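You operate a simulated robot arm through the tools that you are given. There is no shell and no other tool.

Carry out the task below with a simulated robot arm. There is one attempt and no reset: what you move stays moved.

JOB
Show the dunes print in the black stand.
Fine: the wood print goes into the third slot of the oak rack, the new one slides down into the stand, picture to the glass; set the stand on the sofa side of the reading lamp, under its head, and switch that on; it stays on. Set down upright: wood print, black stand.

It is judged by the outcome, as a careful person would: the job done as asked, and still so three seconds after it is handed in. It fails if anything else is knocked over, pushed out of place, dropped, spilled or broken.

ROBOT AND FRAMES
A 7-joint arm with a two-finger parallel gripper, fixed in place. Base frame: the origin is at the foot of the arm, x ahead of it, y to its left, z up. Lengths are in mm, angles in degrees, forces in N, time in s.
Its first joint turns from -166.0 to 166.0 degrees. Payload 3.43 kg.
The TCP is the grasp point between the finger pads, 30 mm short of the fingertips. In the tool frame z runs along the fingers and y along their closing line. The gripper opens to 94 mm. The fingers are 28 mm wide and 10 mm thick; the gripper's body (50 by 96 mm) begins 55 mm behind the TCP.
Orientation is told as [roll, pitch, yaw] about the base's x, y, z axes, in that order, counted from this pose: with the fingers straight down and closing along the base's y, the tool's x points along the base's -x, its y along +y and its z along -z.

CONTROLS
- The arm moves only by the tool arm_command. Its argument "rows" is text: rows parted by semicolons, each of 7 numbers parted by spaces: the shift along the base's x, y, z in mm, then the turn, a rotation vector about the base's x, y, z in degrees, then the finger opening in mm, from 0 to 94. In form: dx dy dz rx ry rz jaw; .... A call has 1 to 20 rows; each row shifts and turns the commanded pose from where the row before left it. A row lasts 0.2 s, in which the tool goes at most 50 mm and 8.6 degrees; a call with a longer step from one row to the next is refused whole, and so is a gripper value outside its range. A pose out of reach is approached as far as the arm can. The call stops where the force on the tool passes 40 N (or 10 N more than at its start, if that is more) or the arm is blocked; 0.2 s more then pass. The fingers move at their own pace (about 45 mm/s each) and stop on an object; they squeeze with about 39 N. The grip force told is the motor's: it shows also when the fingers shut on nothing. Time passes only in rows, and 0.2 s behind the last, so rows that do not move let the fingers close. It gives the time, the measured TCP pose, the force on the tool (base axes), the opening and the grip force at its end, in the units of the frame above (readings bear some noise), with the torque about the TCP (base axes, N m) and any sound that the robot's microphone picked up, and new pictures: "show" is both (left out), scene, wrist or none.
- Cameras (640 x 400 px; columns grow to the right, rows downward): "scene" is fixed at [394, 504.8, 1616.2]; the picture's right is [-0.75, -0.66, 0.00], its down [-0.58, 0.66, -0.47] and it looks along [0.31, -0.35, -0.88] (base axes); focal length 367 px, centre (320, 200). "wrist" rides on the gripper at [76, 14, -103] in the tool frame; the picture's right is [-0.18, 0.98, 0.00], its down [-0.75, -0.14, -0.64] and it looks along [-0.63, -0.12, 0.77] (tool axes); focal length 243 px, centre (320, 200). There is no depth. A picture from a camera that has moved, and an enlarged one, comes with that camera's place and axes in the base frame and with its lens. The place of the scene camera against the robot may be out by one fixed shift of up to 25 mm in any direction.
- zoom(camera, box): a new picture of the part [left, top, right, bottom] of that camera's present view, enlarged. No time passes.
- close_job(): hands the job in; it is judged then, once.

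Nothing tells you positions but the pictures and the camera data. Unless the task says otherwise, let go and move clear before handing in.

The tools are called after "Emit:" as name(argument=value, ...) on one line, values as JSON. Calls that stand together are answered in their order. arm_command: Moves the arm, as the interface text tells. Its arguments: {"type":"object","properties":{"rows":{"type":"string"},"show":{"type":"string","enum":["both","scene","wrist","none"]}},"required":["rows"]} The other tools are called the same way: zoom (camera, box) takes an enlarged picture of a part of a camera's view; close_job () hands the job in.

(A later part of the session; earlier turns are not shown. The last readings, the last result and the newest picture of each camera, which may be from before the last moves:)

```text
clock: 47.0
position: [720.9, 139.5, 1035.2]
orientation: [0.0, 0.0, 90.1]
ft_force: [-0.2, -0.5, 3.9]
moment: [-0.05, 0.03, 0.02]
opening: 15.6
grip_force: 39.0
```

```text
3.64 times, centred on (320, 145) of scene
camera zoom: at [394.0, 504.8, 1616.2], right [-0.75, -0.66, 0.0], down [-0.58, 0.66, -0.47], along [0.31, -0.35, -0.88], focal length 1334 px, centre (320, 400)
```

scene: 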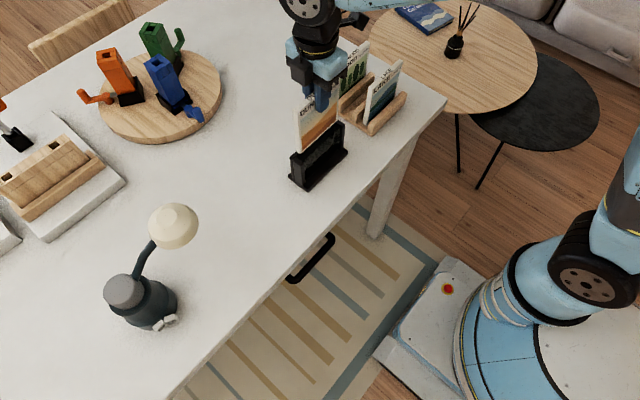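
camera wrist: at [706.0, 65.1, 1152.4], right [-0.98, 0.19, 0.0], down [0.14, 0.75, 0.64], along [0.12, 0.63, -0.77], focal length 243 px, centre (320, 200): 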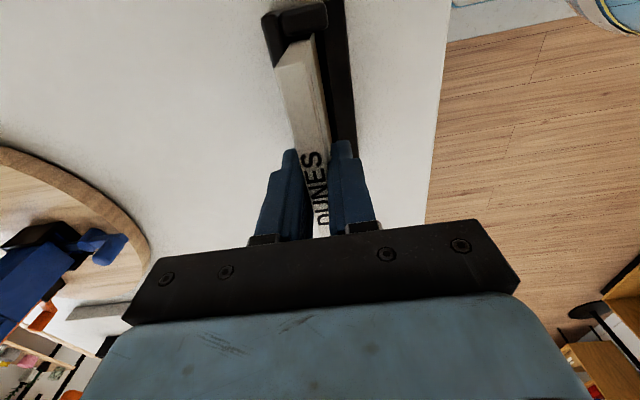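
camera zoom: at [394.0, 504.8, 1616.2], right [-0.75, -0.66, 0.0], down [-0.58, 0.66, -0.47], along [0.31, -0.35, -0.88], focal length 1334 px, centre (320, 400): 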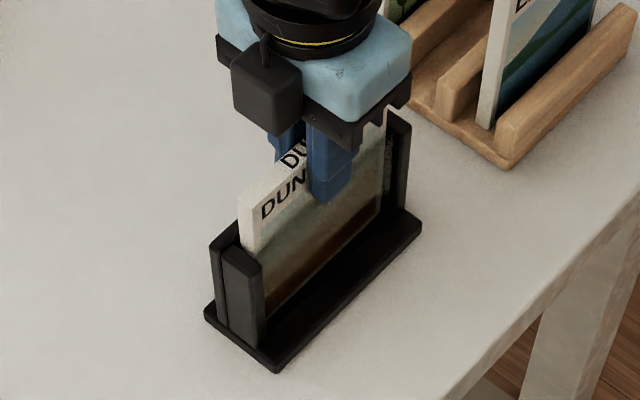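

DUNES has touched down (≈4 N). Releasing and rising.

Emit:
arm_command(rows="0 0 0 0 0 0 20;0 0 0 0 0 0 28;0 0 0 0 0 0 34;0 0 0 0 0 0 34", show="wrist")

Emit:
zoom(camera="scene", box=[280, 90, 360, 200])

Emit:
zoom(camera="wrist", box=[240, 0, 400, 240])

```text
clock: 48.0
position: [720.5, 141.4, 1033.2]
orientation: [0.0, 0.0, 89.9]
ft_force: [-0.9, 0.5, -0.4]
moment: [0.02, 0.04, -0.03]
opening: 33.9
grip_force: 0.2
camera wrist: at [705.7, 64.8, 1135.8], right [-0.98, 0.18, 0.0], down [0.14, 0.75, 0.64], along [0.12, 0.63, -0.77], focal length 243 px, centre (320, 200)
```

wrist: 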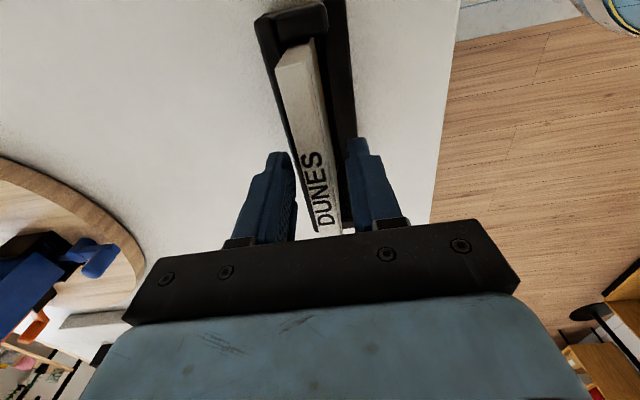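

```text
3.64 times, centred on (320, 145) of scene
camera zoom: at [394.0, 504.8, 1616.2], right [-0.75, -0.66, 0.0], down [-0.58, 0.66, -0.47], along [0.31, -0.35, -0.88], focal length 1334 px, centre (320, 400)
```

zoom: 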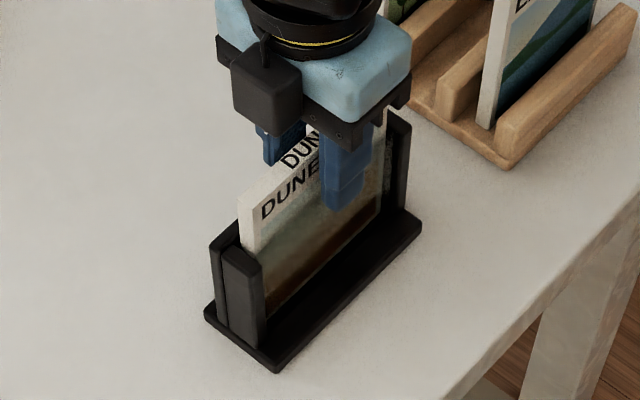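

```text
1.67 times, centred on (320, 120) of wrist
camera zoom: at [705.7, 64.8, 1135.8], right [-0.98, 0.18, 0.0], down [0.14, 0.75, 0.64], along [0.12, 0.63, -0.77], focal length 404 px, centre (320, 333)
```

zoom: 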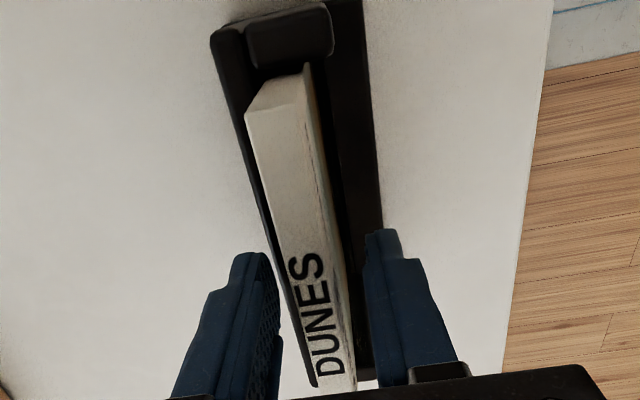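

DUNES stands in the stand behind the glass. Before moving the stand, I'll rise and tilt the camera toward the lamp to measure the clearance under its head.

Emit:
arm_command(rows="0 0 10 0 0 0 34;0 0 35 0 0 0 34;0 0 43 0 0 0 34;0 0 43 0 0 0 34;0 0 43 0 0 0 34;0 0 43 0 0 0 20;0 0 0 8 0 0 0;0 0 0 8 0 0 0;0 0 0 8 0 0 0;0 0 0 8 0 0 0;0 0 0 8 0 0 0;0 0 0 8 0 0 0;0 0 0 0 0 0 0", show="both")

Emit:
zoom(camera="wrist", box=[280, 40, 480, 200])

Emit:
zoom(camera="scene", box=[280, 90, 360, 200])

```text
clock: 50.8
position: [719.4, 139.9, 1250.8]
orientation: [0.1, -48.1, 89.9]
ft_force: [-0.1, 0.0, 0.6]
moment: [0.02, -0.01, 0.03]
opening: 0.0
grip_force: 32.7
camera wrist: at [705.0, 13.9, 1262.6], right [-0.98, 0.12, 0.14], down [0.14, 0.03, 0.99], along [0.12, 0.99, -0.04], focal length 243 px, centre (320, 200)
```

scene: 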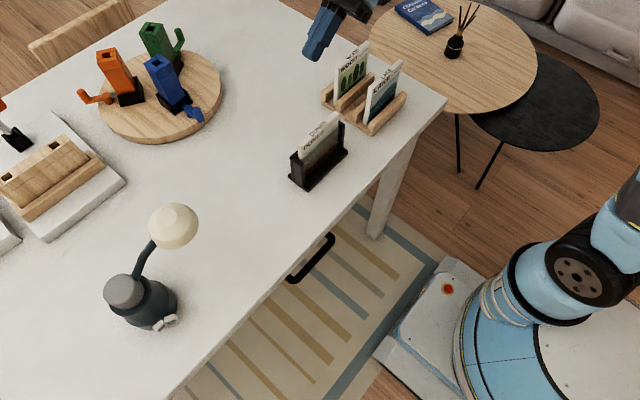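
wrist: 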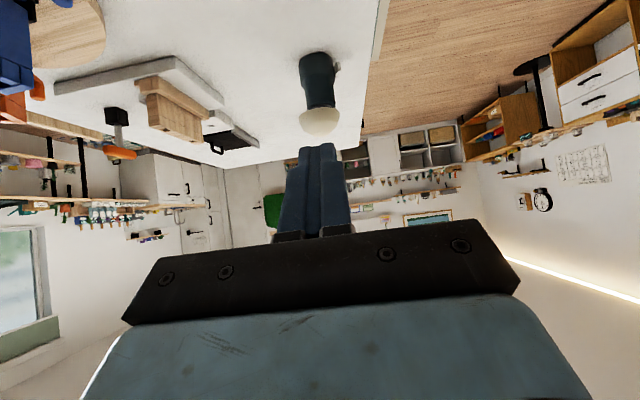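

```text
2.50 times, centred on (380, 120) of wrist
camera zoom: at [705.0, 13.9, 1262.6], right [-0.98, 0.12, 0.14], down [0.14, 0.03, 0.99], along [0.12, 0.99, -0.04], focal length 606 px, centre (170, 400)
```

zoom: 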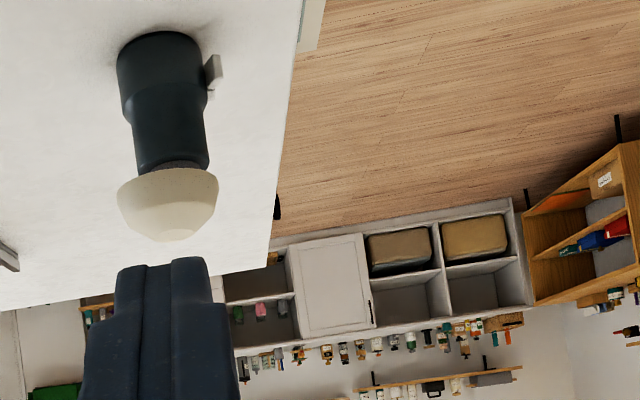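

```text
3.64 times, centred on (320, 145) of scene
camera zoom: at [394.0, 504.8, 1616.2], right [-0.75, -0.66, 0.0], down [-0.58, 0.66, -0.47], along [0.31, -0.35, -0.88], focal length 1334 px, centre (320, 400)
```

zoom: 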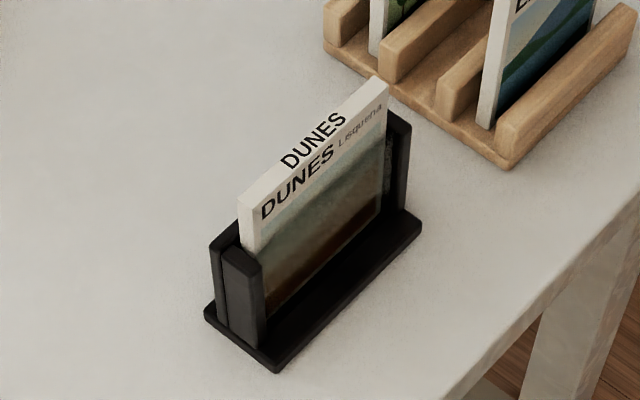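

The lamp head spans z≈1075–1118 above x≈699–778, y≈437–517, giving ~40 mm clearance over the print; the lamp base edge is near y≈560. I'll level the tool and go to the stand's −y (right-hand) end post to grip it there.

Emit:
arm_command(rows="0 0 0 -8 0 0 20;0 0 0 -8 0 0 40;0 0 0 -8 0 0 60;0 -11 -20 -8 0 0 60;0.5 -22 -30 -8 0 0 60;0.5 -22 -40 -8 0 0 60;0 -11.6 -40 0 0 0 60;0 0 -20 0 0 0 60;0 0 0 0 0 0 60", show="both")

Emit:
zoom(camera="wrist", box=[220, 40, 420, 240])

```text
clock: 52.8
position: [721.2, 70.3, 1099.4]
orientation: [-0.1, -0.1, 90.0]
ft_force: [0.5, 1.2, 0.9]
moment: [0.01, -0.02, 0.02]
opening: 60.0
grip_force: 0.1
camera wrist: at [707.2, -5.0, 1202.1], right [-0.98, 0.18, 0.0], down [0.14, 0.75, 0.64], along [0.12, 0.63, -0.77], focal length 243 px, centre (320, 200)
```

scene: 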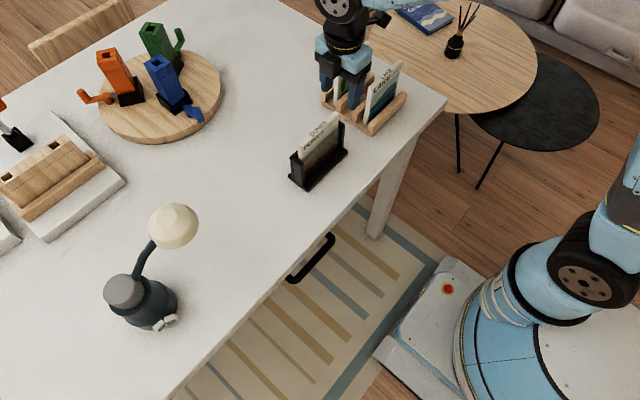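
wrist: 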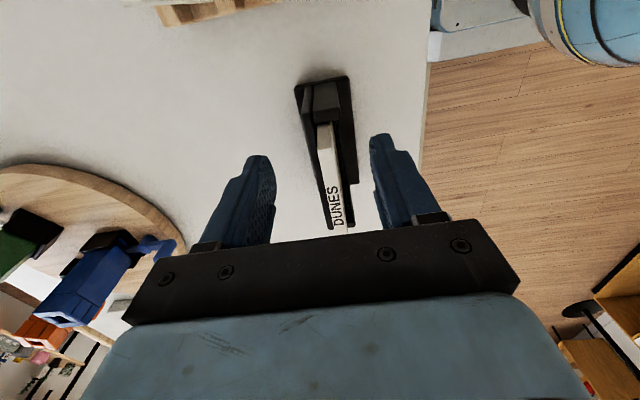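

```text
2.00 times, centred on (320, 140) of wrist
camera zoom: at [707.2, -5.0, 1202.1], right [-0.98, 0.18, 0.0], down [0.14, 0.75, 0.64], along [0.12, 0.63, -0.77], focal length 485 px, centre (320, 320)
```

zoom: 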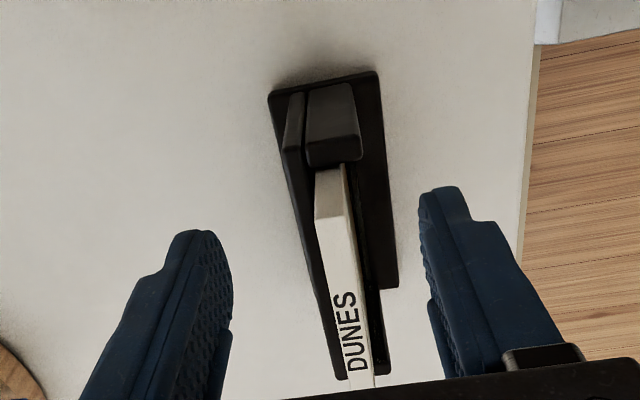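

Emit:
arm_command(rows="0 0 0 0 0 0 60;0 0 0 0 0 0 60", show="none")

Emit:
zoom(camera="wrist", box=[240, 50, 400, 150])

```text
clock: 53.4
position: [722.1, 70.0, 1100.1]
orientation: [0.0, 0.0, 90.0]
ft_force: [-0.3, 0.4, 0.7]
moment: [0.04, 0.01, 0.01]
opening: 60.1
grip_force: 0.0
```

```text
4.00 times, centred on (320, 100) of wrist
camera zoom: at [707.2, -4.9, 1202.3], right [-0.98, 0.18, 0.0], down [0.14, 0.75, 0.64], along [0.12, 0.63, -0.77], focal length 970 px, centre (320, 600)
```

zoom: 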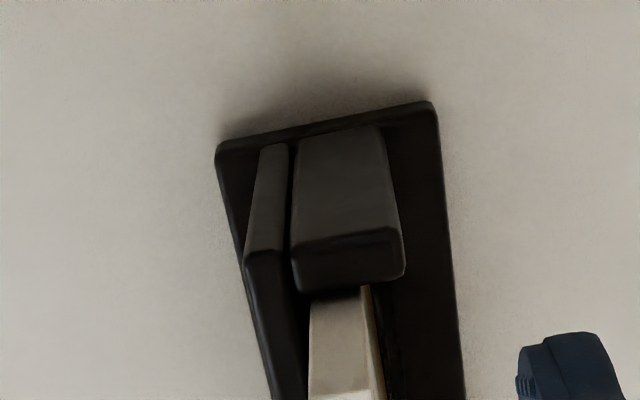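

The gripper is lined up on the −y end post (post y≈66–77, stand thickness x≈704–737). Descending with fingers open on both sides.

Emit:
arm_command(rows="-0.7 0 -35 0 0 0 60;0 0 -35 0 0 0 60;0 0 -25 0 0 0 60;0 0 0 0 0 0 60", show="both")

Emit:
zoom(camera="wrist", box=[220, 40, 420, 240])

Emit:
zoom(camera="scene", box=[270, 60, 400, 200])

```text
clock: 54.4
position: [720.7, 75.1, 1004.4]
orientation: [0.0, -0.1, 90.0]
ft_force: [-0.4, -0.1, -0.2]
moment: [0.0, 0.0, -0.03]
opening: 60.0
grip_force: 0.1
camera wrist: at [706.7, -2.2, 1106.1], right [-0.98, 0.18, 0.0], down [0.14, 0.75, 0.64], along [0.12, 0.63, -0.77], focal length 243 px, centre (320, 200)
```

scene: 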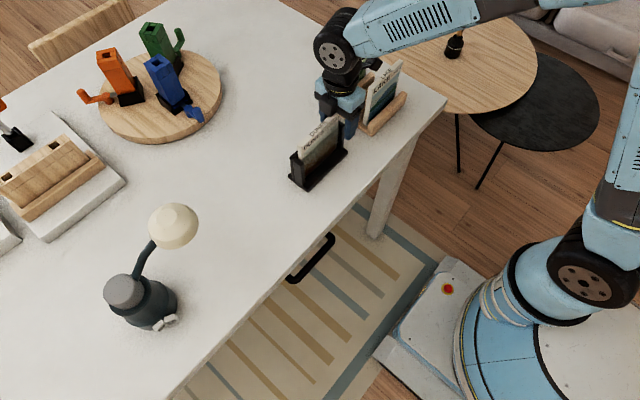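
wrist: 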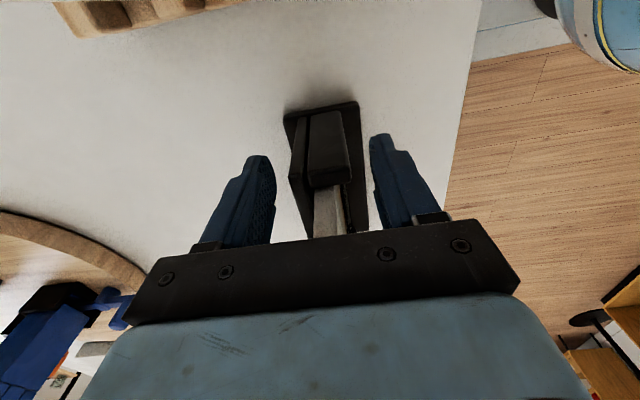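

```text
2.00 times, centred on (320, 140) of wrist
camera zoom: at [706.7, -2.2, 1106.1], right [-0.98, 0.18, 0.0], down [0.14, 0.75, 0.64], along [0.12, 0.63, -0.77], focal length 485 px, centre (320, 320)
```

zoom: 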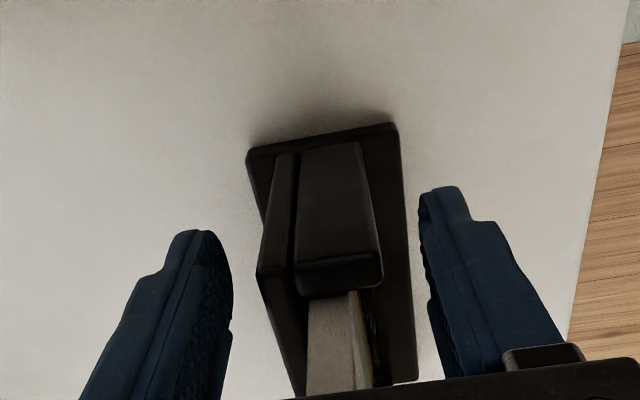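

```text
2.86 times, centred on (335, 130) of scene
camera zoom: at [394.0, 504.8, 1616.2], right [-0.75, -0.66, 0.0], down [-0.58, 0.66, -0.47], along [0.31, -0.35, -0.88], focal length 1048 px, centre (277, 400)
```

zoom: 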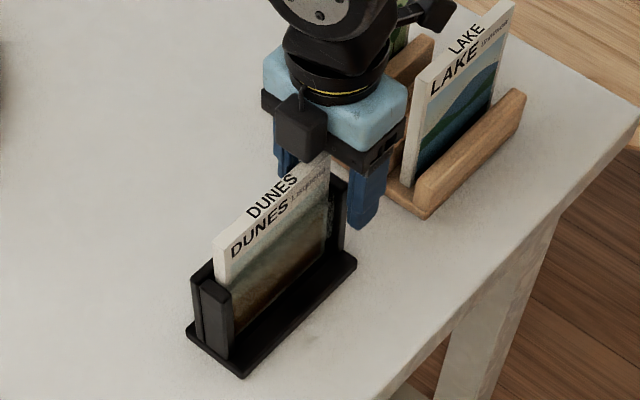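

Lined up. I'll go down the last 15 mm (gripper body stays above the print's top) and close on the post.

Emit:
arm_command(rows="0 0 -8 0 0 0 60;0 0 -7 0 0 0 60;0 0 0 0 0 0 50;0 0 0 0 0 0 42;0 0 0 0 0 0 42", show="wrist")

Emit:
zoom(camera="wrist", box=[220, 80, 420, 240])

```text
clock: 55.6
position: [721.7, 74.4, 988.5]
orientation: [-0.1, 0.0, 90.1]
ft_force: [1.0, -0.7, 0.2]
moment: [0.03, 0.02, -0.03]
opening: 42.1
grip_force: 0.2
camera wrist: at [706.9, -1.7, 1091.7], right [-0.98, 0.18, 0.0], down [0.14, 0.75, 0.64], along [0.12, 0.63, -0.77], focal length 243 px, centre (320, 200)
```

wrist: 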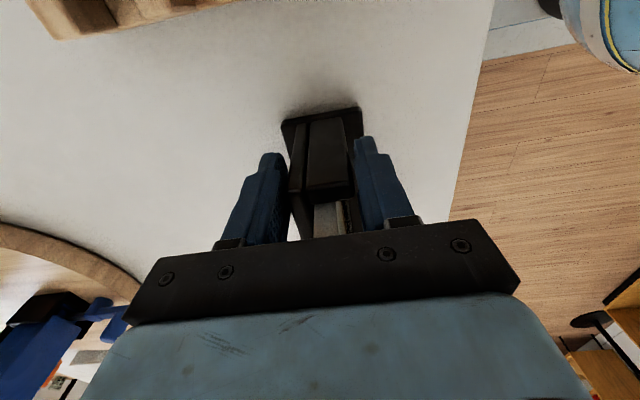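

```text
2.50 times, centred on (320, 160) of wrist
camera zoom: at [706.9, -1.7, 1091.7], right [-0.98, 0.18, 0.0], down [0.14, 0.75, 0.64], along [0.12, 0.63, -0.77], focal length 606 px, centre (320, 300)
```

zoom: 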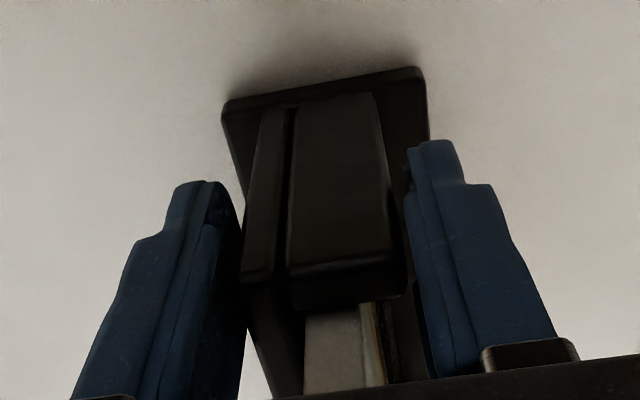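

Both fingers are alongside the post. Closing.

Emit:
arm_command(rows="0 0 0 0 0 0 38;0 0 0 0 0 0 34;0 0 0 0 0 0 28;0 0 0 0 0 0 28;0 0 0 0 0 0 28", show="wrist")

Emit:
zoom(camera="scene", box=[270, 60, 400, 200])

```text
clock: 56.8
position: [722.3, 73.7, 989.5]
orientation: [0.0, 0.0, 90.0]
ft_force: [0.1, -0.9, 2.1]
moment: [0.01, 0.21, -0.16]
opening: 36.8
grip_force: 38.8
camera wrist: at [706.9, -1.7, 1091.8], right [-0.98, 0.18, 0.0], down [0.14, 0.75, 0.64], along [0.12, 0.63, -0.77], focal length 243 px, centre (320, 200)
```

wrist: 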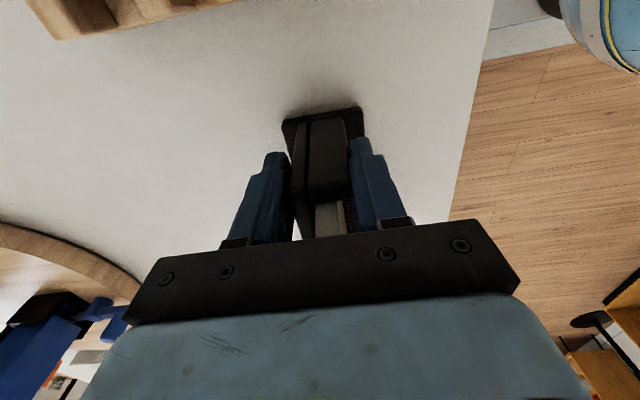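

```text
2.86 times, centred on (335, 130) of scene
camera zoom: at [394.0, 504.8, 1616.2], right [-0.75, -0.66, 0.0], down [-0.58, 0.66, -0.47], along [0.31, -0.35, -0.88], focal length 1048 px, centre (277, 400)
```

zoom: 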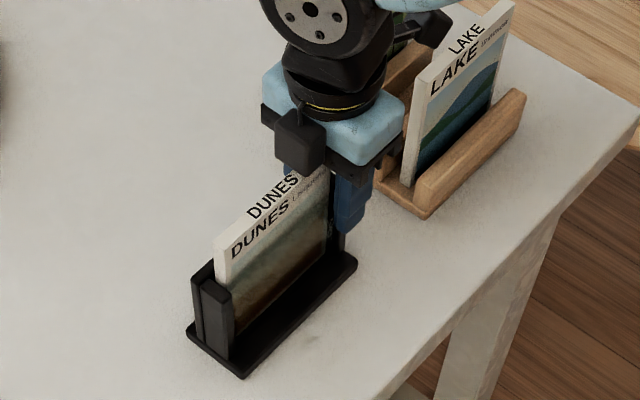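

Gripped firmly at 37 mm. I'll lift a few millimetres and see whether the far end comes up level.

Emit:
arm_command(rows="0 0 1.5 0 0 0 28;0 0 1.5 0 0 0 28;0 0 2 0 0 0 28;0 0 0 0 0 0 28", show="scene")

Emit:
zoom(camera="scene", box=[270, 60, 400, 200])

```text
clock: 57.8
position: [720.4, 74.4, 994.9]
orientation: [0.0, 0.0, 90.1]
ft_force: [-0.3, -0.2, -3.8]
moment: [-0.36, -0.01, -0.01]
opening: 36.7
grip_force: 39.0
```

scene: 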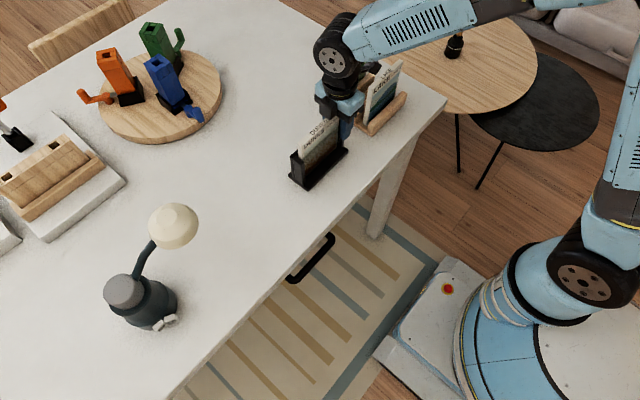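

```text
2.86 times, centred on (335, 130) of scene
camera zoom: at [394.0, 504.8, 1616.2], right [-0.75, -0.66, 0.0], down [-0.58, 0.66, -0.47], along [0.31, -0.35, -0.88], focal length 1048 px, centre (277, 400)
```

zoom: 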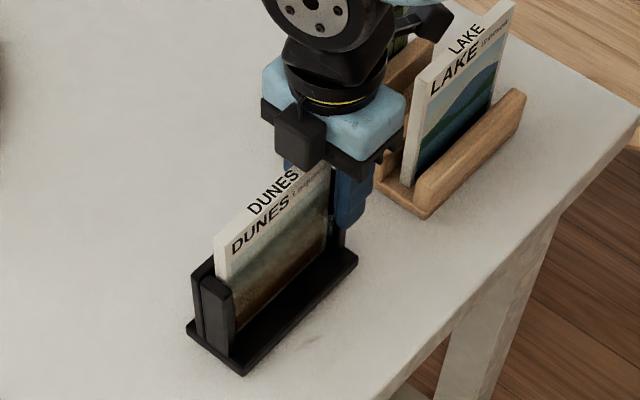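

The load reads about 4–5 N with 0.36 N·m and holds level. I'll lift a bit more and check for droop.

Emit:
arm_command(rows="0 0 4 0 0 0 28;0 0 4 0 0 0 28;0 0 0 0 0 0 28;0 0 0 0 0 0 28", show="wrist")

Emit:
zoom(camera="scene", box=[270, 60, 400, 200])

```text
clock: 58.8
position: [720.7, 74.0, 1003.5]
orientation: [0.1, -0.1, 90.0]
ft_force: [-0.7, -1.0, -4.4]
moment: [-0.31, 0.03, 0.01]
opening: 36.7
grip_force: 39.2
camera wrist: at [706.4, -1.9, 1105.5], right [-0.98, 0.18, 0.0], down [0.14, 0.75, 0.64], along [0.12, 0.63, -0.77], focal length 243 px, centre (320, 200)
```

wrist: 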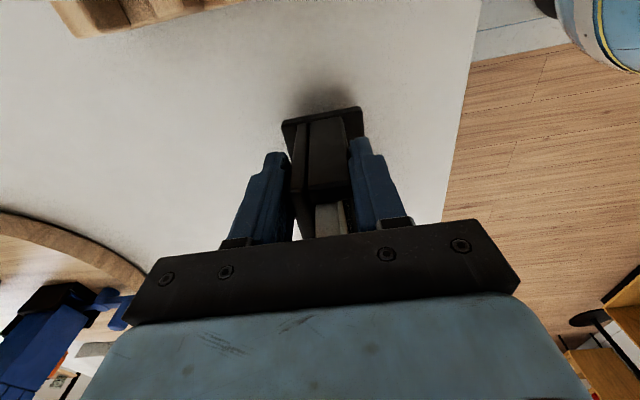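

```text
2.86 times, centred on (335, 130) of scene
camera zoom: at [394.0, 504.8, 1616.2], right [-0.75, -0.66, 0.0], down [-0.58, 0.66, -0.47], along [0.31, -0.35, -0.88], focal length 1048 px, centre (277, 400)
```

zoom: 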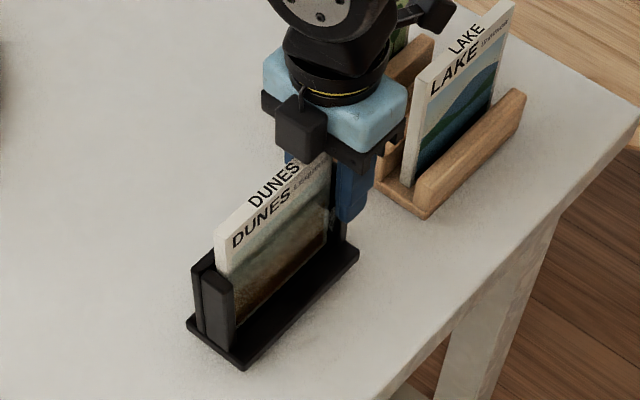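

The stand is lifted level with DUNES inside. I'll carry it slowly toward the lamp, staying low, and stop short of the head to check.

Emit:
arm_command(rows="0 6 0 0 0 0 28;1 14 0 0 0 0 28;1.6 20 0 0 0 0 28;1.6 20 0 0 0 0 28;1.6 20 0 0 0 0 28;1.6 20 0 0 0 0 28;1.6 20 0 0 0 0 28;1.6 20 0 0 0 0 28;1.6 20 0 0 0 0 28;1.6 20 0 0 0 0 28;1.6 16 0 0 0 0 28;1 10 0 0 0 0 28;0.7 4 0 0 0 0 28;0 0 0 0 0 0 28;0 0 0 0 0 0 28", show="both")

Emit:
zoom(camera="scene", box=[90, 120, 290, 330])

```text
clock: 62.0
position: [738.6, 283.4, 1002.3]
orientation: [0.1, 0.0, 89.8]
ft_force: [-0.8, -0.7, -4.6]
moment: [-0.32, 0.01, 0.0]
opening: 36.7
grip_force: 38.4
camera wrist: at [723.8, 208.5, 1105.8], right [-0.98, 0.18, 0.0], down [0.14, 0.75, 0.64], along [0.12, 0.63, -0.77], focal length 243 px, centre (320, 200)
```

scene: 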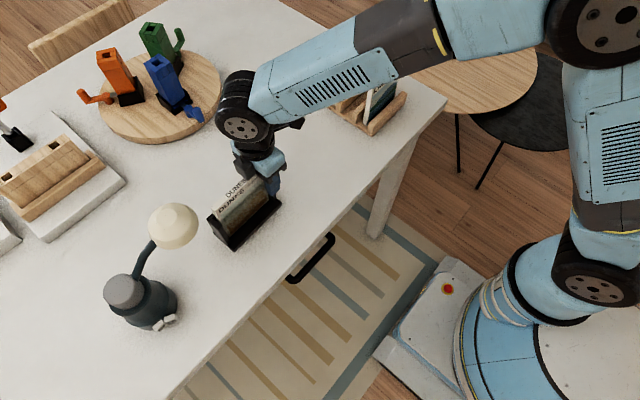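
wrist: 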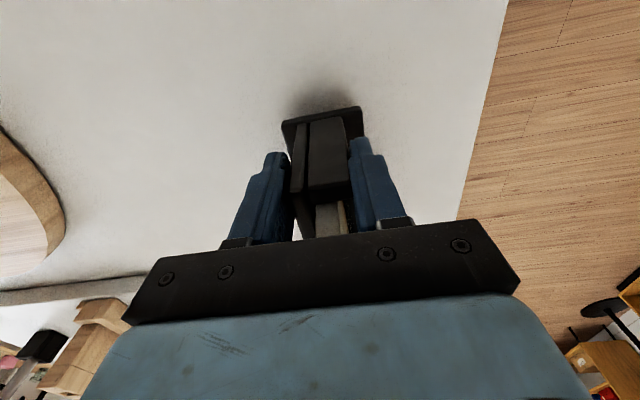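

```text
1.90 times, centred on (190, 225) of scene
camera zoom: at [394.0, 504.8, 1616.2], right [-0.75, -0.66, 0.0], down [-0.58, 0.66, -0.47], along [0.31, -0.35, -0.88], focal length 698 px, centre (568, 152)
```

zoom: 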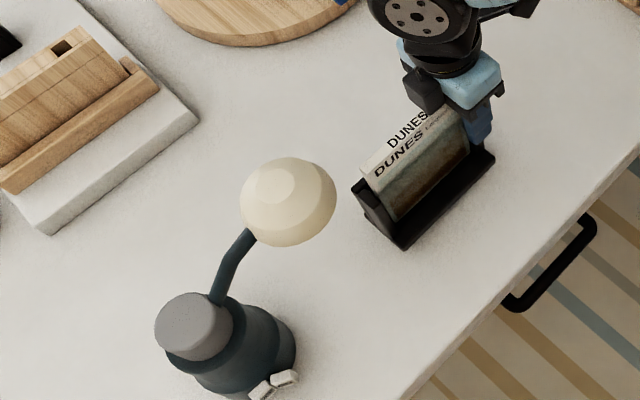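

The stand hangs level just short of the head. Before going under, I want to check a dark block on the lamp side of my gripper for clearance.

Emit:
zoom(camera="scene", box=[200, 60, 300, 260])

Emit:
zoom(camera="scene", box=[225, 110, 295, 190])

```text
2.00 times, centred on (250, 160) of scene
camera zoom: at [394.0, 504.8, 1616.2], right [-0.75, -0.66, 0.0], down [-0.58, 0.66, -0.47], along [0.31, -0.35, -0.88], focal length 733 px, centre (460, 280)
```

zoom: 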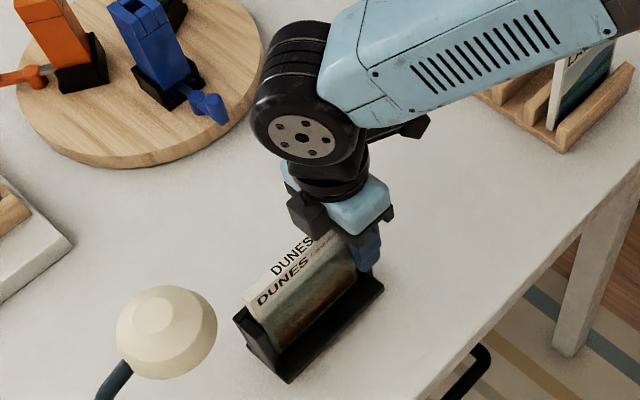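

```text
5.00 times, centred on (260, 150) of scene
camera zoom: at [394.0, 504.8, 1616.2], right [-0.75, -0.66, 0.0], down [-0.58, 0.66, -0.47], along [0.31, -0.35, -0.88], focal length 1834 px, centre (620, 450)
```

zoom: 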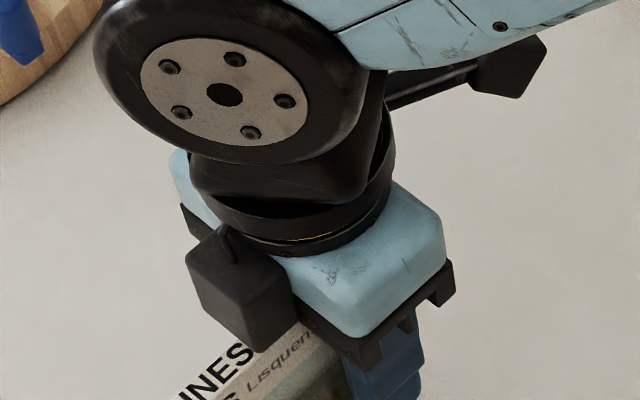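

That block sticks out ~20 mm beyond the gripper body on the lamp side, so with an upright tool I can only bring the stand part-way. I'll set it down with its centre near y≈438 (clear of the head), then nudge it the rest of the way with a tilted tool.

Emit:
arm_command(rows="0 0 -3 0 0 0 28;0 0 -3 0 0 0 28;0 8 0 0 0 0 28;0 14 0 0 0 0 28;0 16 0 0 0 0 28;0 16 0 0 0 0 28;0 12 0 0 0 0 28;0 6 0 0 0 0 28;0 0 0 0 0 0 28;0 0 0 0 0 0 28", show="both")

Emit:
zoom(camera="scene", box=[110, 110, 280, 330])

```text
clock: 64.2
position: [737.1, 355.7, 995.8]
orientation: [0.0, 0.0, 90.1]
ft_force: [-0.2, -0.8, -4.2]
moment: [-0.34, 0.0, -0.02]
opening: 36.6
grip_force: 39.1
camera wrist: at [723.6, 280.2, 1099.5], right [-0.98, 0.18, 0.0], down [0.14, 0.75, 0.64], along [0.12, 0.63, -0.77], focal length 243 px, centre (320, 200)
```

scene: 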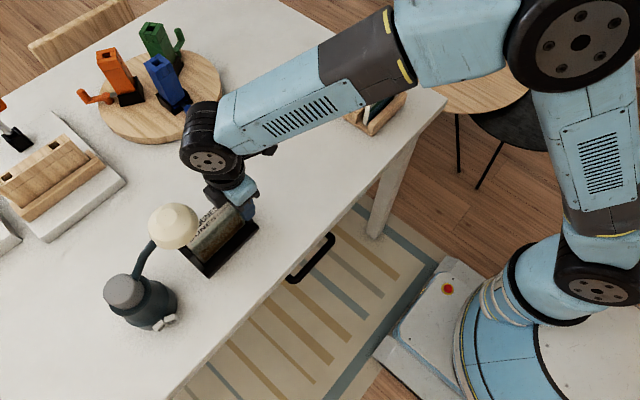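
wrist: 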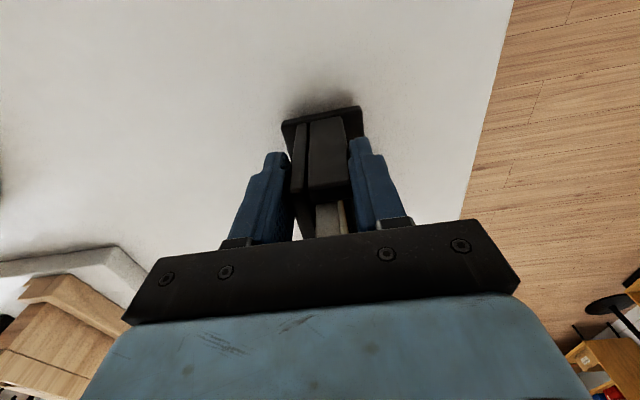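

```text
1.82 times, centred on (195, 220) of scene
camera zoom: at [394.0, 504.8, 1616.2], right [-0.75, -0.66, 0.0], down [-0.58, 0.66, -0.47], along [0.31, -0.35, -0.88], focal length 667 px, centre (547, 164)
```

zoom: 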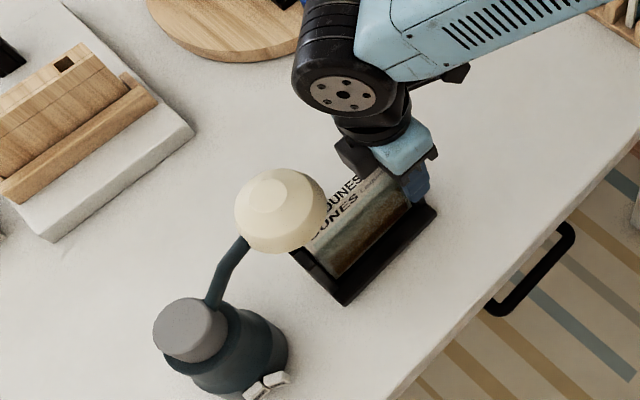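

Still clear of the head. Advancing another 12 mm, then lowering the stand to the table.

Emit:
arm_command(rows="0 6 0 0 0 0 28;0 6 0 0 0 0 28;0 0 -2 0 0 0 28;0 0 -2 0 0 0 28;0 0 0 0 0 0 28", show="none")

Emit:
zoom(camera="scene", box=[140, 120, 270, 290])

```text
clock: 65.4
position: [737.3, 368.9, 992.1]
orientation: [0.1, 0.0, 89.9]
ft_force: [0.7, 0.1, -5.0]
moment: [-0.33, -0.04, 0.03]
opening: 36.8
grip_force: 38.8
```

```text
2.35 times, centred on (205, 205) of scene
camera zoom: at [394.0, 504.8, 1616.2], right [-0.75, -0.66, 0.0], down [-0.58, 0.66, -0.47], along [0.31, -0.35, -0.88], focal length 863 px, centre (591, 188)
```

zoom: 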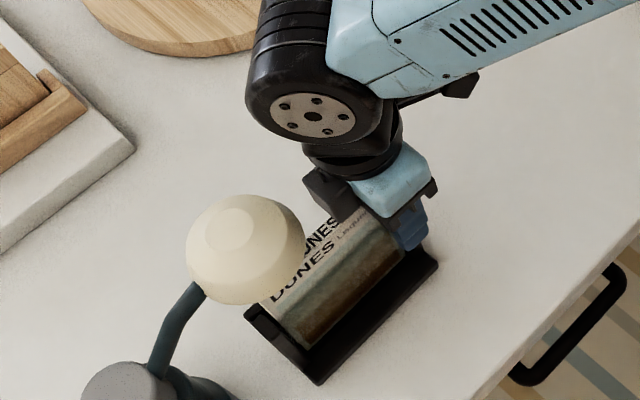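

Emit:
arm_command(rows="0 0 -1 0 0 0 28;0 0 -1 0 0 0 28;0 0 -0.7 0 0 0 28;0 0 0 0 0 0 28", show="none")

```text
clock: 66.4
position: [738.5, 367.5, 990.8]
orientation: [0.1, 0.0, 89.9]
ft_force: [1.4, 1.0, -3.3]
moment: [0.01, 0.04, -0.1]
opening: 36.6
grip_force: 38.5
```

Emit:
arm_command(rows="0 0 -0.7 0 0 0 28;0 0 0 0 0 0 28", show="none")

```text
clock: 67.0
position: [737.9, 367.3, 989.8]
orientation: [0.0, -0.1, 89.9]
ft_force: [2.9, 1.8, 3.8]
moment: [1.03, 0.06, -0.38]
opening: 36.7
grip_force: 38.6
```

Both ends of the stand are on the table. Releasing.

Emit:
arm_command(rows="0 0 0 0 0 0 40;0 0 0 0 0 0 50;0 0 0 0 0 0 60;0 0 0 0 0 0 60", show="both")

Emit:
zoom(camera="scene", box=[140, 120, 270, 290])

```text
clock: 68.0
position: [737.9, 368.4, 990.2]
orientation: [0.0, 0.0, 90.0]
ft_force: [-0.9, -0.7, -1.3]
moment: [0.02, 0.0, -0.01]
opening: 59.8
grip_force: 0.0
camera wrist: at [723.3, 291.8, 1091.8], right [-0.98, 0.18, 0.0], down [0.14, 0.75, 0.64], along [0.12, 0.63, -0.77], focal length 243 px, centre (320, 200)
```

scene: 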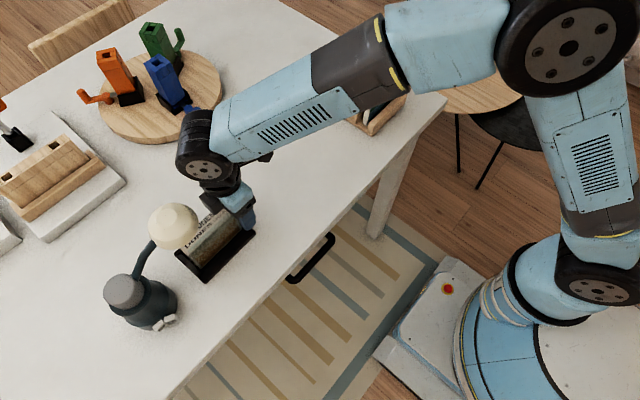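
wrist: 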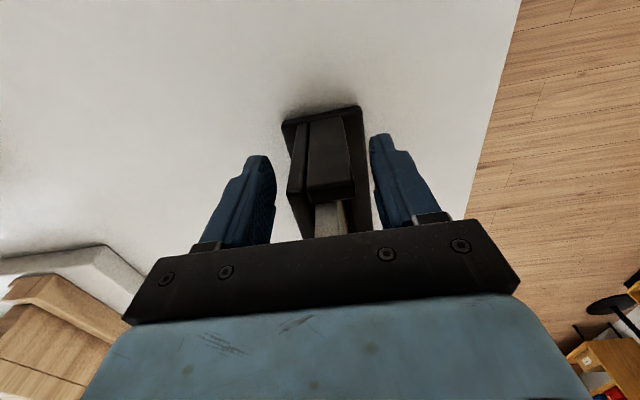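

```text
2.35 times, centred on (205, 205) of scene
camera zoom: at [394.0, 504.8, 1616.2], right [-0.75, -0.66, 0.0], down [-0.58, 0.66, -0.47], along [0.31, -0.35, -0.88], focal length 863 px, centre (591, 188)
```

zoom: 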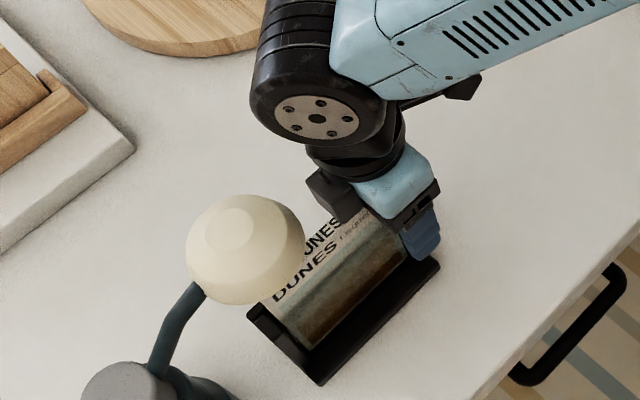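

The stand is down and free. I'll rise straight up, back off to −y, tilt the tool 40° and close the fingers for the final nudge.

Emit:
arm_command(rows="0 0 10 0 0 0 60;0 0 30 0 0 0 60;0 0 40 0 0 0 60;0 0 30 0 0 0 60;0 -40 0 0 0 0 40;0 -40 0 0 0 0 20;-1.4 -20 0 8 0 0 0;0 0 0 8 0 0 0;0 0 0 8 0 0 0;0 0 0 8 0 0 0;0 0 0 8 0 0 0;0 0 0 0 0 0 0", show="both")

Emit:
zoom(camera="scene", box=[130, 120, 270, 300])

Emit:
zoom(camera="wrist", box=[220, 0, 420, 160])

```text
clock: 70.6
position: [736.3, 268.1, 1100.1]
orientation: [0.1, -40.2, 90.0]
ft_force: [-0.7, 0.0, 0.5]
moment: [0.03, 0.0, 0.0]
opening: 0.1
grip_force: 33.0
camera wrist: at [722.1, 144.0, 1129.6], right [-0.98, 0.14, 0.12], down [0.14, 0.16, 0.98], along [0.12, 0.98, -0.18], focal length 243 px, centre (320, 200)
```

scene: 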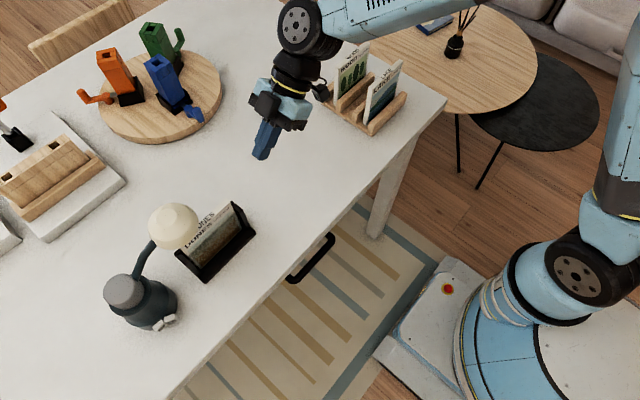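
wrist: 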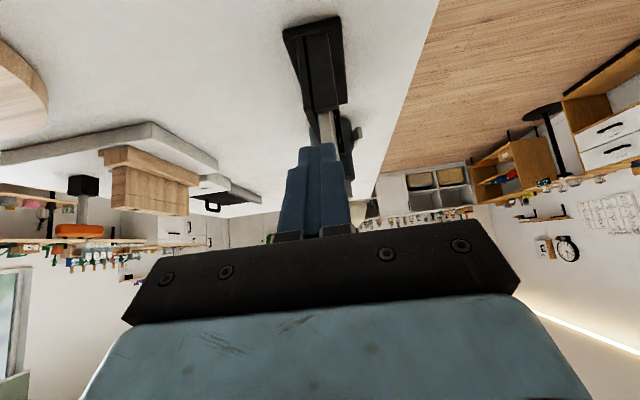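

```text
2.22 times, centred on (200, 210) of scene
camera zoom: at [394.0, 504.8, 1616.2], right [-0.75, -0.66, 0.0], down [-0.58, 0.66, -0.47], along [0.31, -0.35, -0.88], focal length 815 px, centre (587, 178)
```

zoom: 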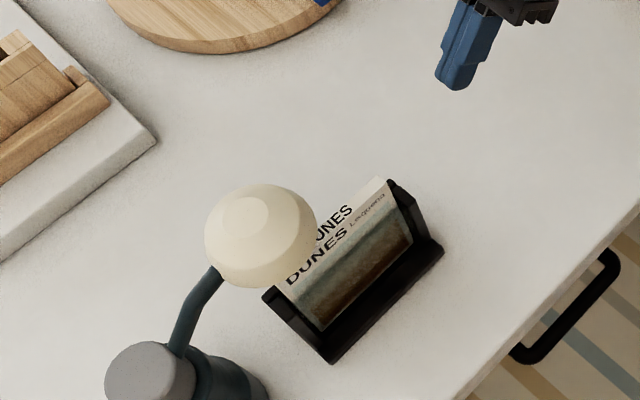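

```text
2.50 times, centred on (320, 80) of wrist
camera zoom: at [722.1, 144.0, 1129.6], right [-0.98, 0.14, 0.12], down [0.14, 0.16, 0.98], along [0.12, 0.98, -0.18], focal length 606 px, centre (320, 500)
```

zoom: 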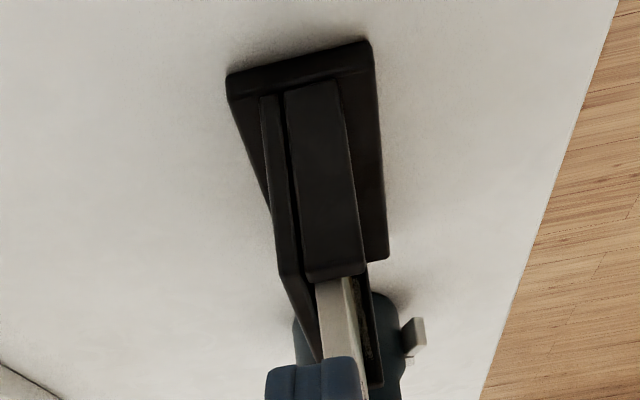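

The tilted, closed fingers are behind the stand's −y end (at y≈361). I'll lower to table height a little short of it.

Emit:
arm_command(rows="0 5 -40 0 0 0 0;0 5 -40 0 0 0 0;-1 5 -40 0 0 0 0;0 5 -25 0 0 0 0;0 0 -7 0 0 0 0;0 0 0 0 0 0 0", show="both")

Emit:
zoom(camera="scene", box=[130, 120, 290, 300])

Emit:
zoom(camera="wrist", box=[220, 20, 420, 220])

```text
clock: 72.0
position: [734.6, 285.5, 948.2]
orientation: [0.1, -39.9, 89.9]
ft_force: [-0.3, 0.6, -0.6]
moment: [0.0, -0.01, 0.04]
opening: 0.0
grip_force: 32.4
camera wrist: at [720.7, 162.4, 977.6], right [-0.98, 0.14, 0.12], down [0.14, 0.16, 0.98], along [0.12, 0.98, -0.18], focal length 243 px, centre (320, 200)
```

scene: 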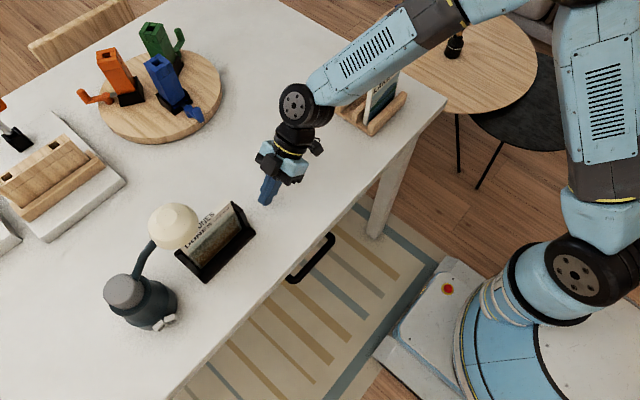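
wrist: 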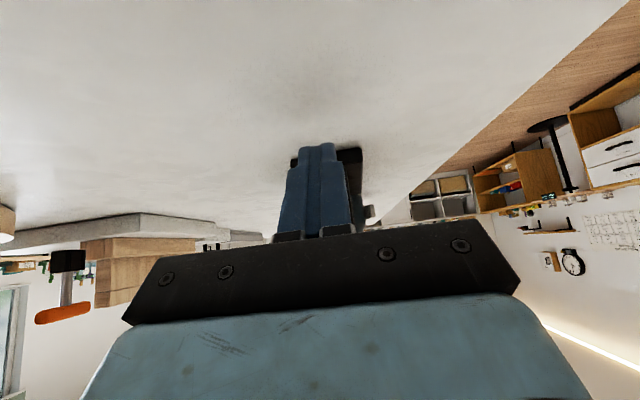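

```text
2.22 times, centred on (210, 210) of scene
camera zoom: at [394.0, 504.8, 1616.2], right [-0.75, -0.66, 0.0], down [-0.58, 0.66, -0.47], along [0.31, -0.35, -0.88], focal length 815 px, centre (564, 178)
```

zoom: 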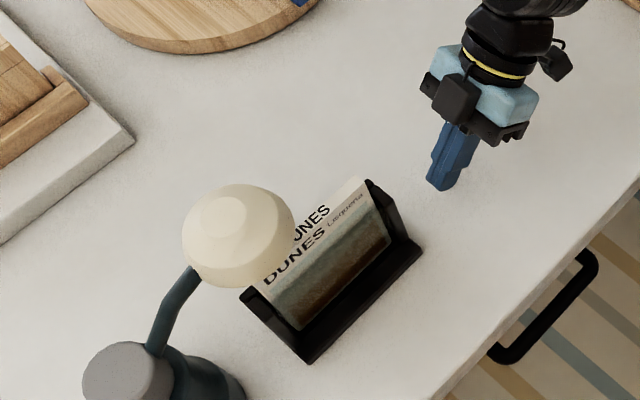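

```text
2.00 times, centred on (320, 120) of wrist
camera zoom: at [720.7, 162.4, 977.6], right [-0.98, 0.14, 0.12], down [0.14, 0.16, 0.98], along [0.12, 0.98, -0.18], focal length 485 px, centre (320, 360)
```

zoom: 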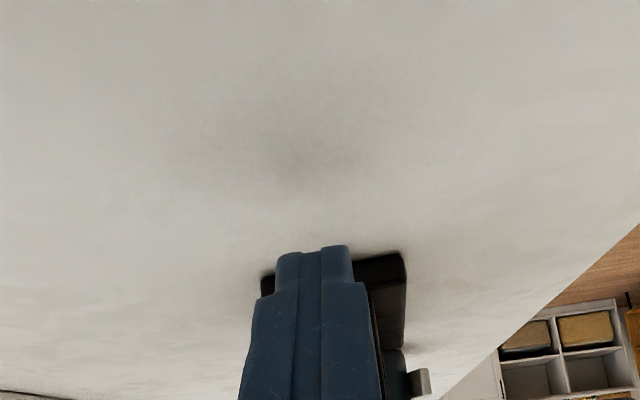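

The fingers are low and aligned with the stand's end. Approaching to contact, slowly.

Emit:
arm_command(rows="0 12 0 0 0 0 0;0 12 0 0 0 0 0;0 10 0 0 0 0 0;0 5 0 0 0 0 0;0 4 0 0 0 0 0;0 4 0 0 0 0 0;0 0 0 0 0 0 0", show="both")

Emit:
zoom(camera="scene", box=[130, 120, 290, 300])

```text
clock: 73.6
position: [736.2, 334.3, 948.0]
orientation: [0.2, -40.0, 89.9]
ft_force: [0.3, -1.2, 0.0]
moment: [-0.03, 0.0, 0.01]
opening: 0.0
grip_force: 33.1
camera wrist: at [720.7, 211.2, 976.9], right [-0.98, 0.14, 0.12], down [0.14, 0.16, 0.98], along [0.12, 0.98, -0.18], focal length 243 px, centre (320, 200)
```

scene: 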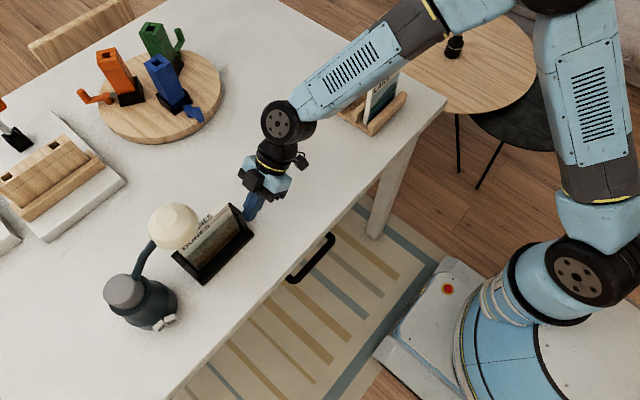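
wrist: 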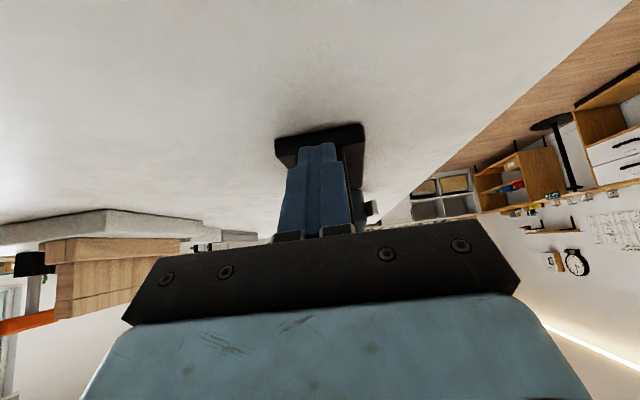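

```text
2.22 times, centred on (210, 210) of scene
camera zoom: at [394.0, 504.8, 1616.2], right [-0.75, -0.66, 0.0], down [-0.58, 0.66, -0.47], along [0.31, -0.35, -0.88], focal length 815 px, centre (564, 178)
```

zoom: 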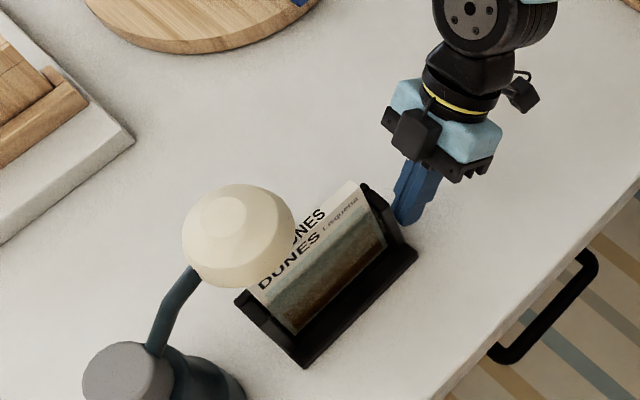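

The stand slides easily (≈1 N). Pushing on toward the final spot.

Emit:
arm_command(rows="0 4 0 0 0 0 0;0 4 0 0 0 0 0;0 4 0 0 0 0 0;0 4 0 0 0 0 0;0 3 0 0 0 0 0;0 0 0 0 0 0 0", show="both")

Emit:
zoom(camera="scene", box=[100, 150, 290, 340])

```text
clock: 75.0
position: [735.1, 354.1, 948.2]
orientation: [0.1, -40.0, 89.8]
ft_force: [0.0, -0.6, 0.2]
moment: [0.0, 0.01, 0.02]
opening: 0.0
grip_force: 32.7
camera wrist: at [721.0, 230.7, 976.7], right [-0.98, 0.14, 0.12], down [0.14, 0.16, 0.98], along [0.12, 0.98, -0.18], focal length 243 px, centre (320, 200)
```

scene: 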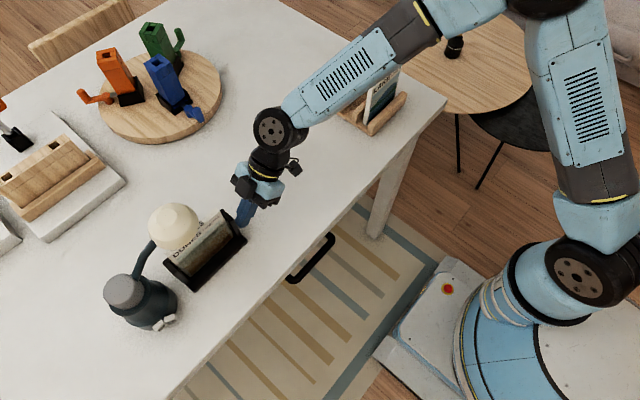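
wrist: 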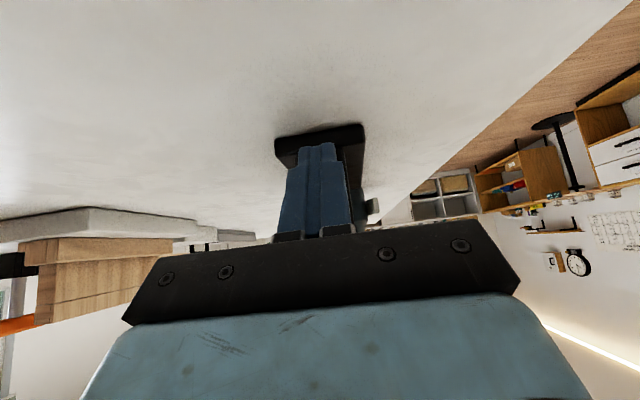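

```text
2.11 times, centred on (195, 245) of scene
camera zoom: at [394.0, 504.8, 1616.2], right [-0.75, -0.66, 0.0], down [-0.58, 0.66, -0.47], along [0.31, -0.35, -0.88], focal length 772 px, centre (583, 105)
```

zoom: 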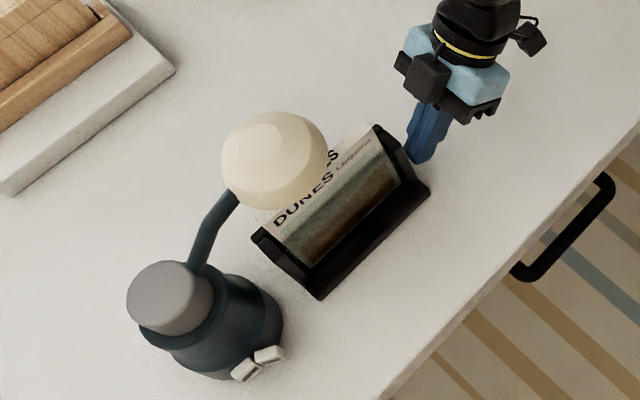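

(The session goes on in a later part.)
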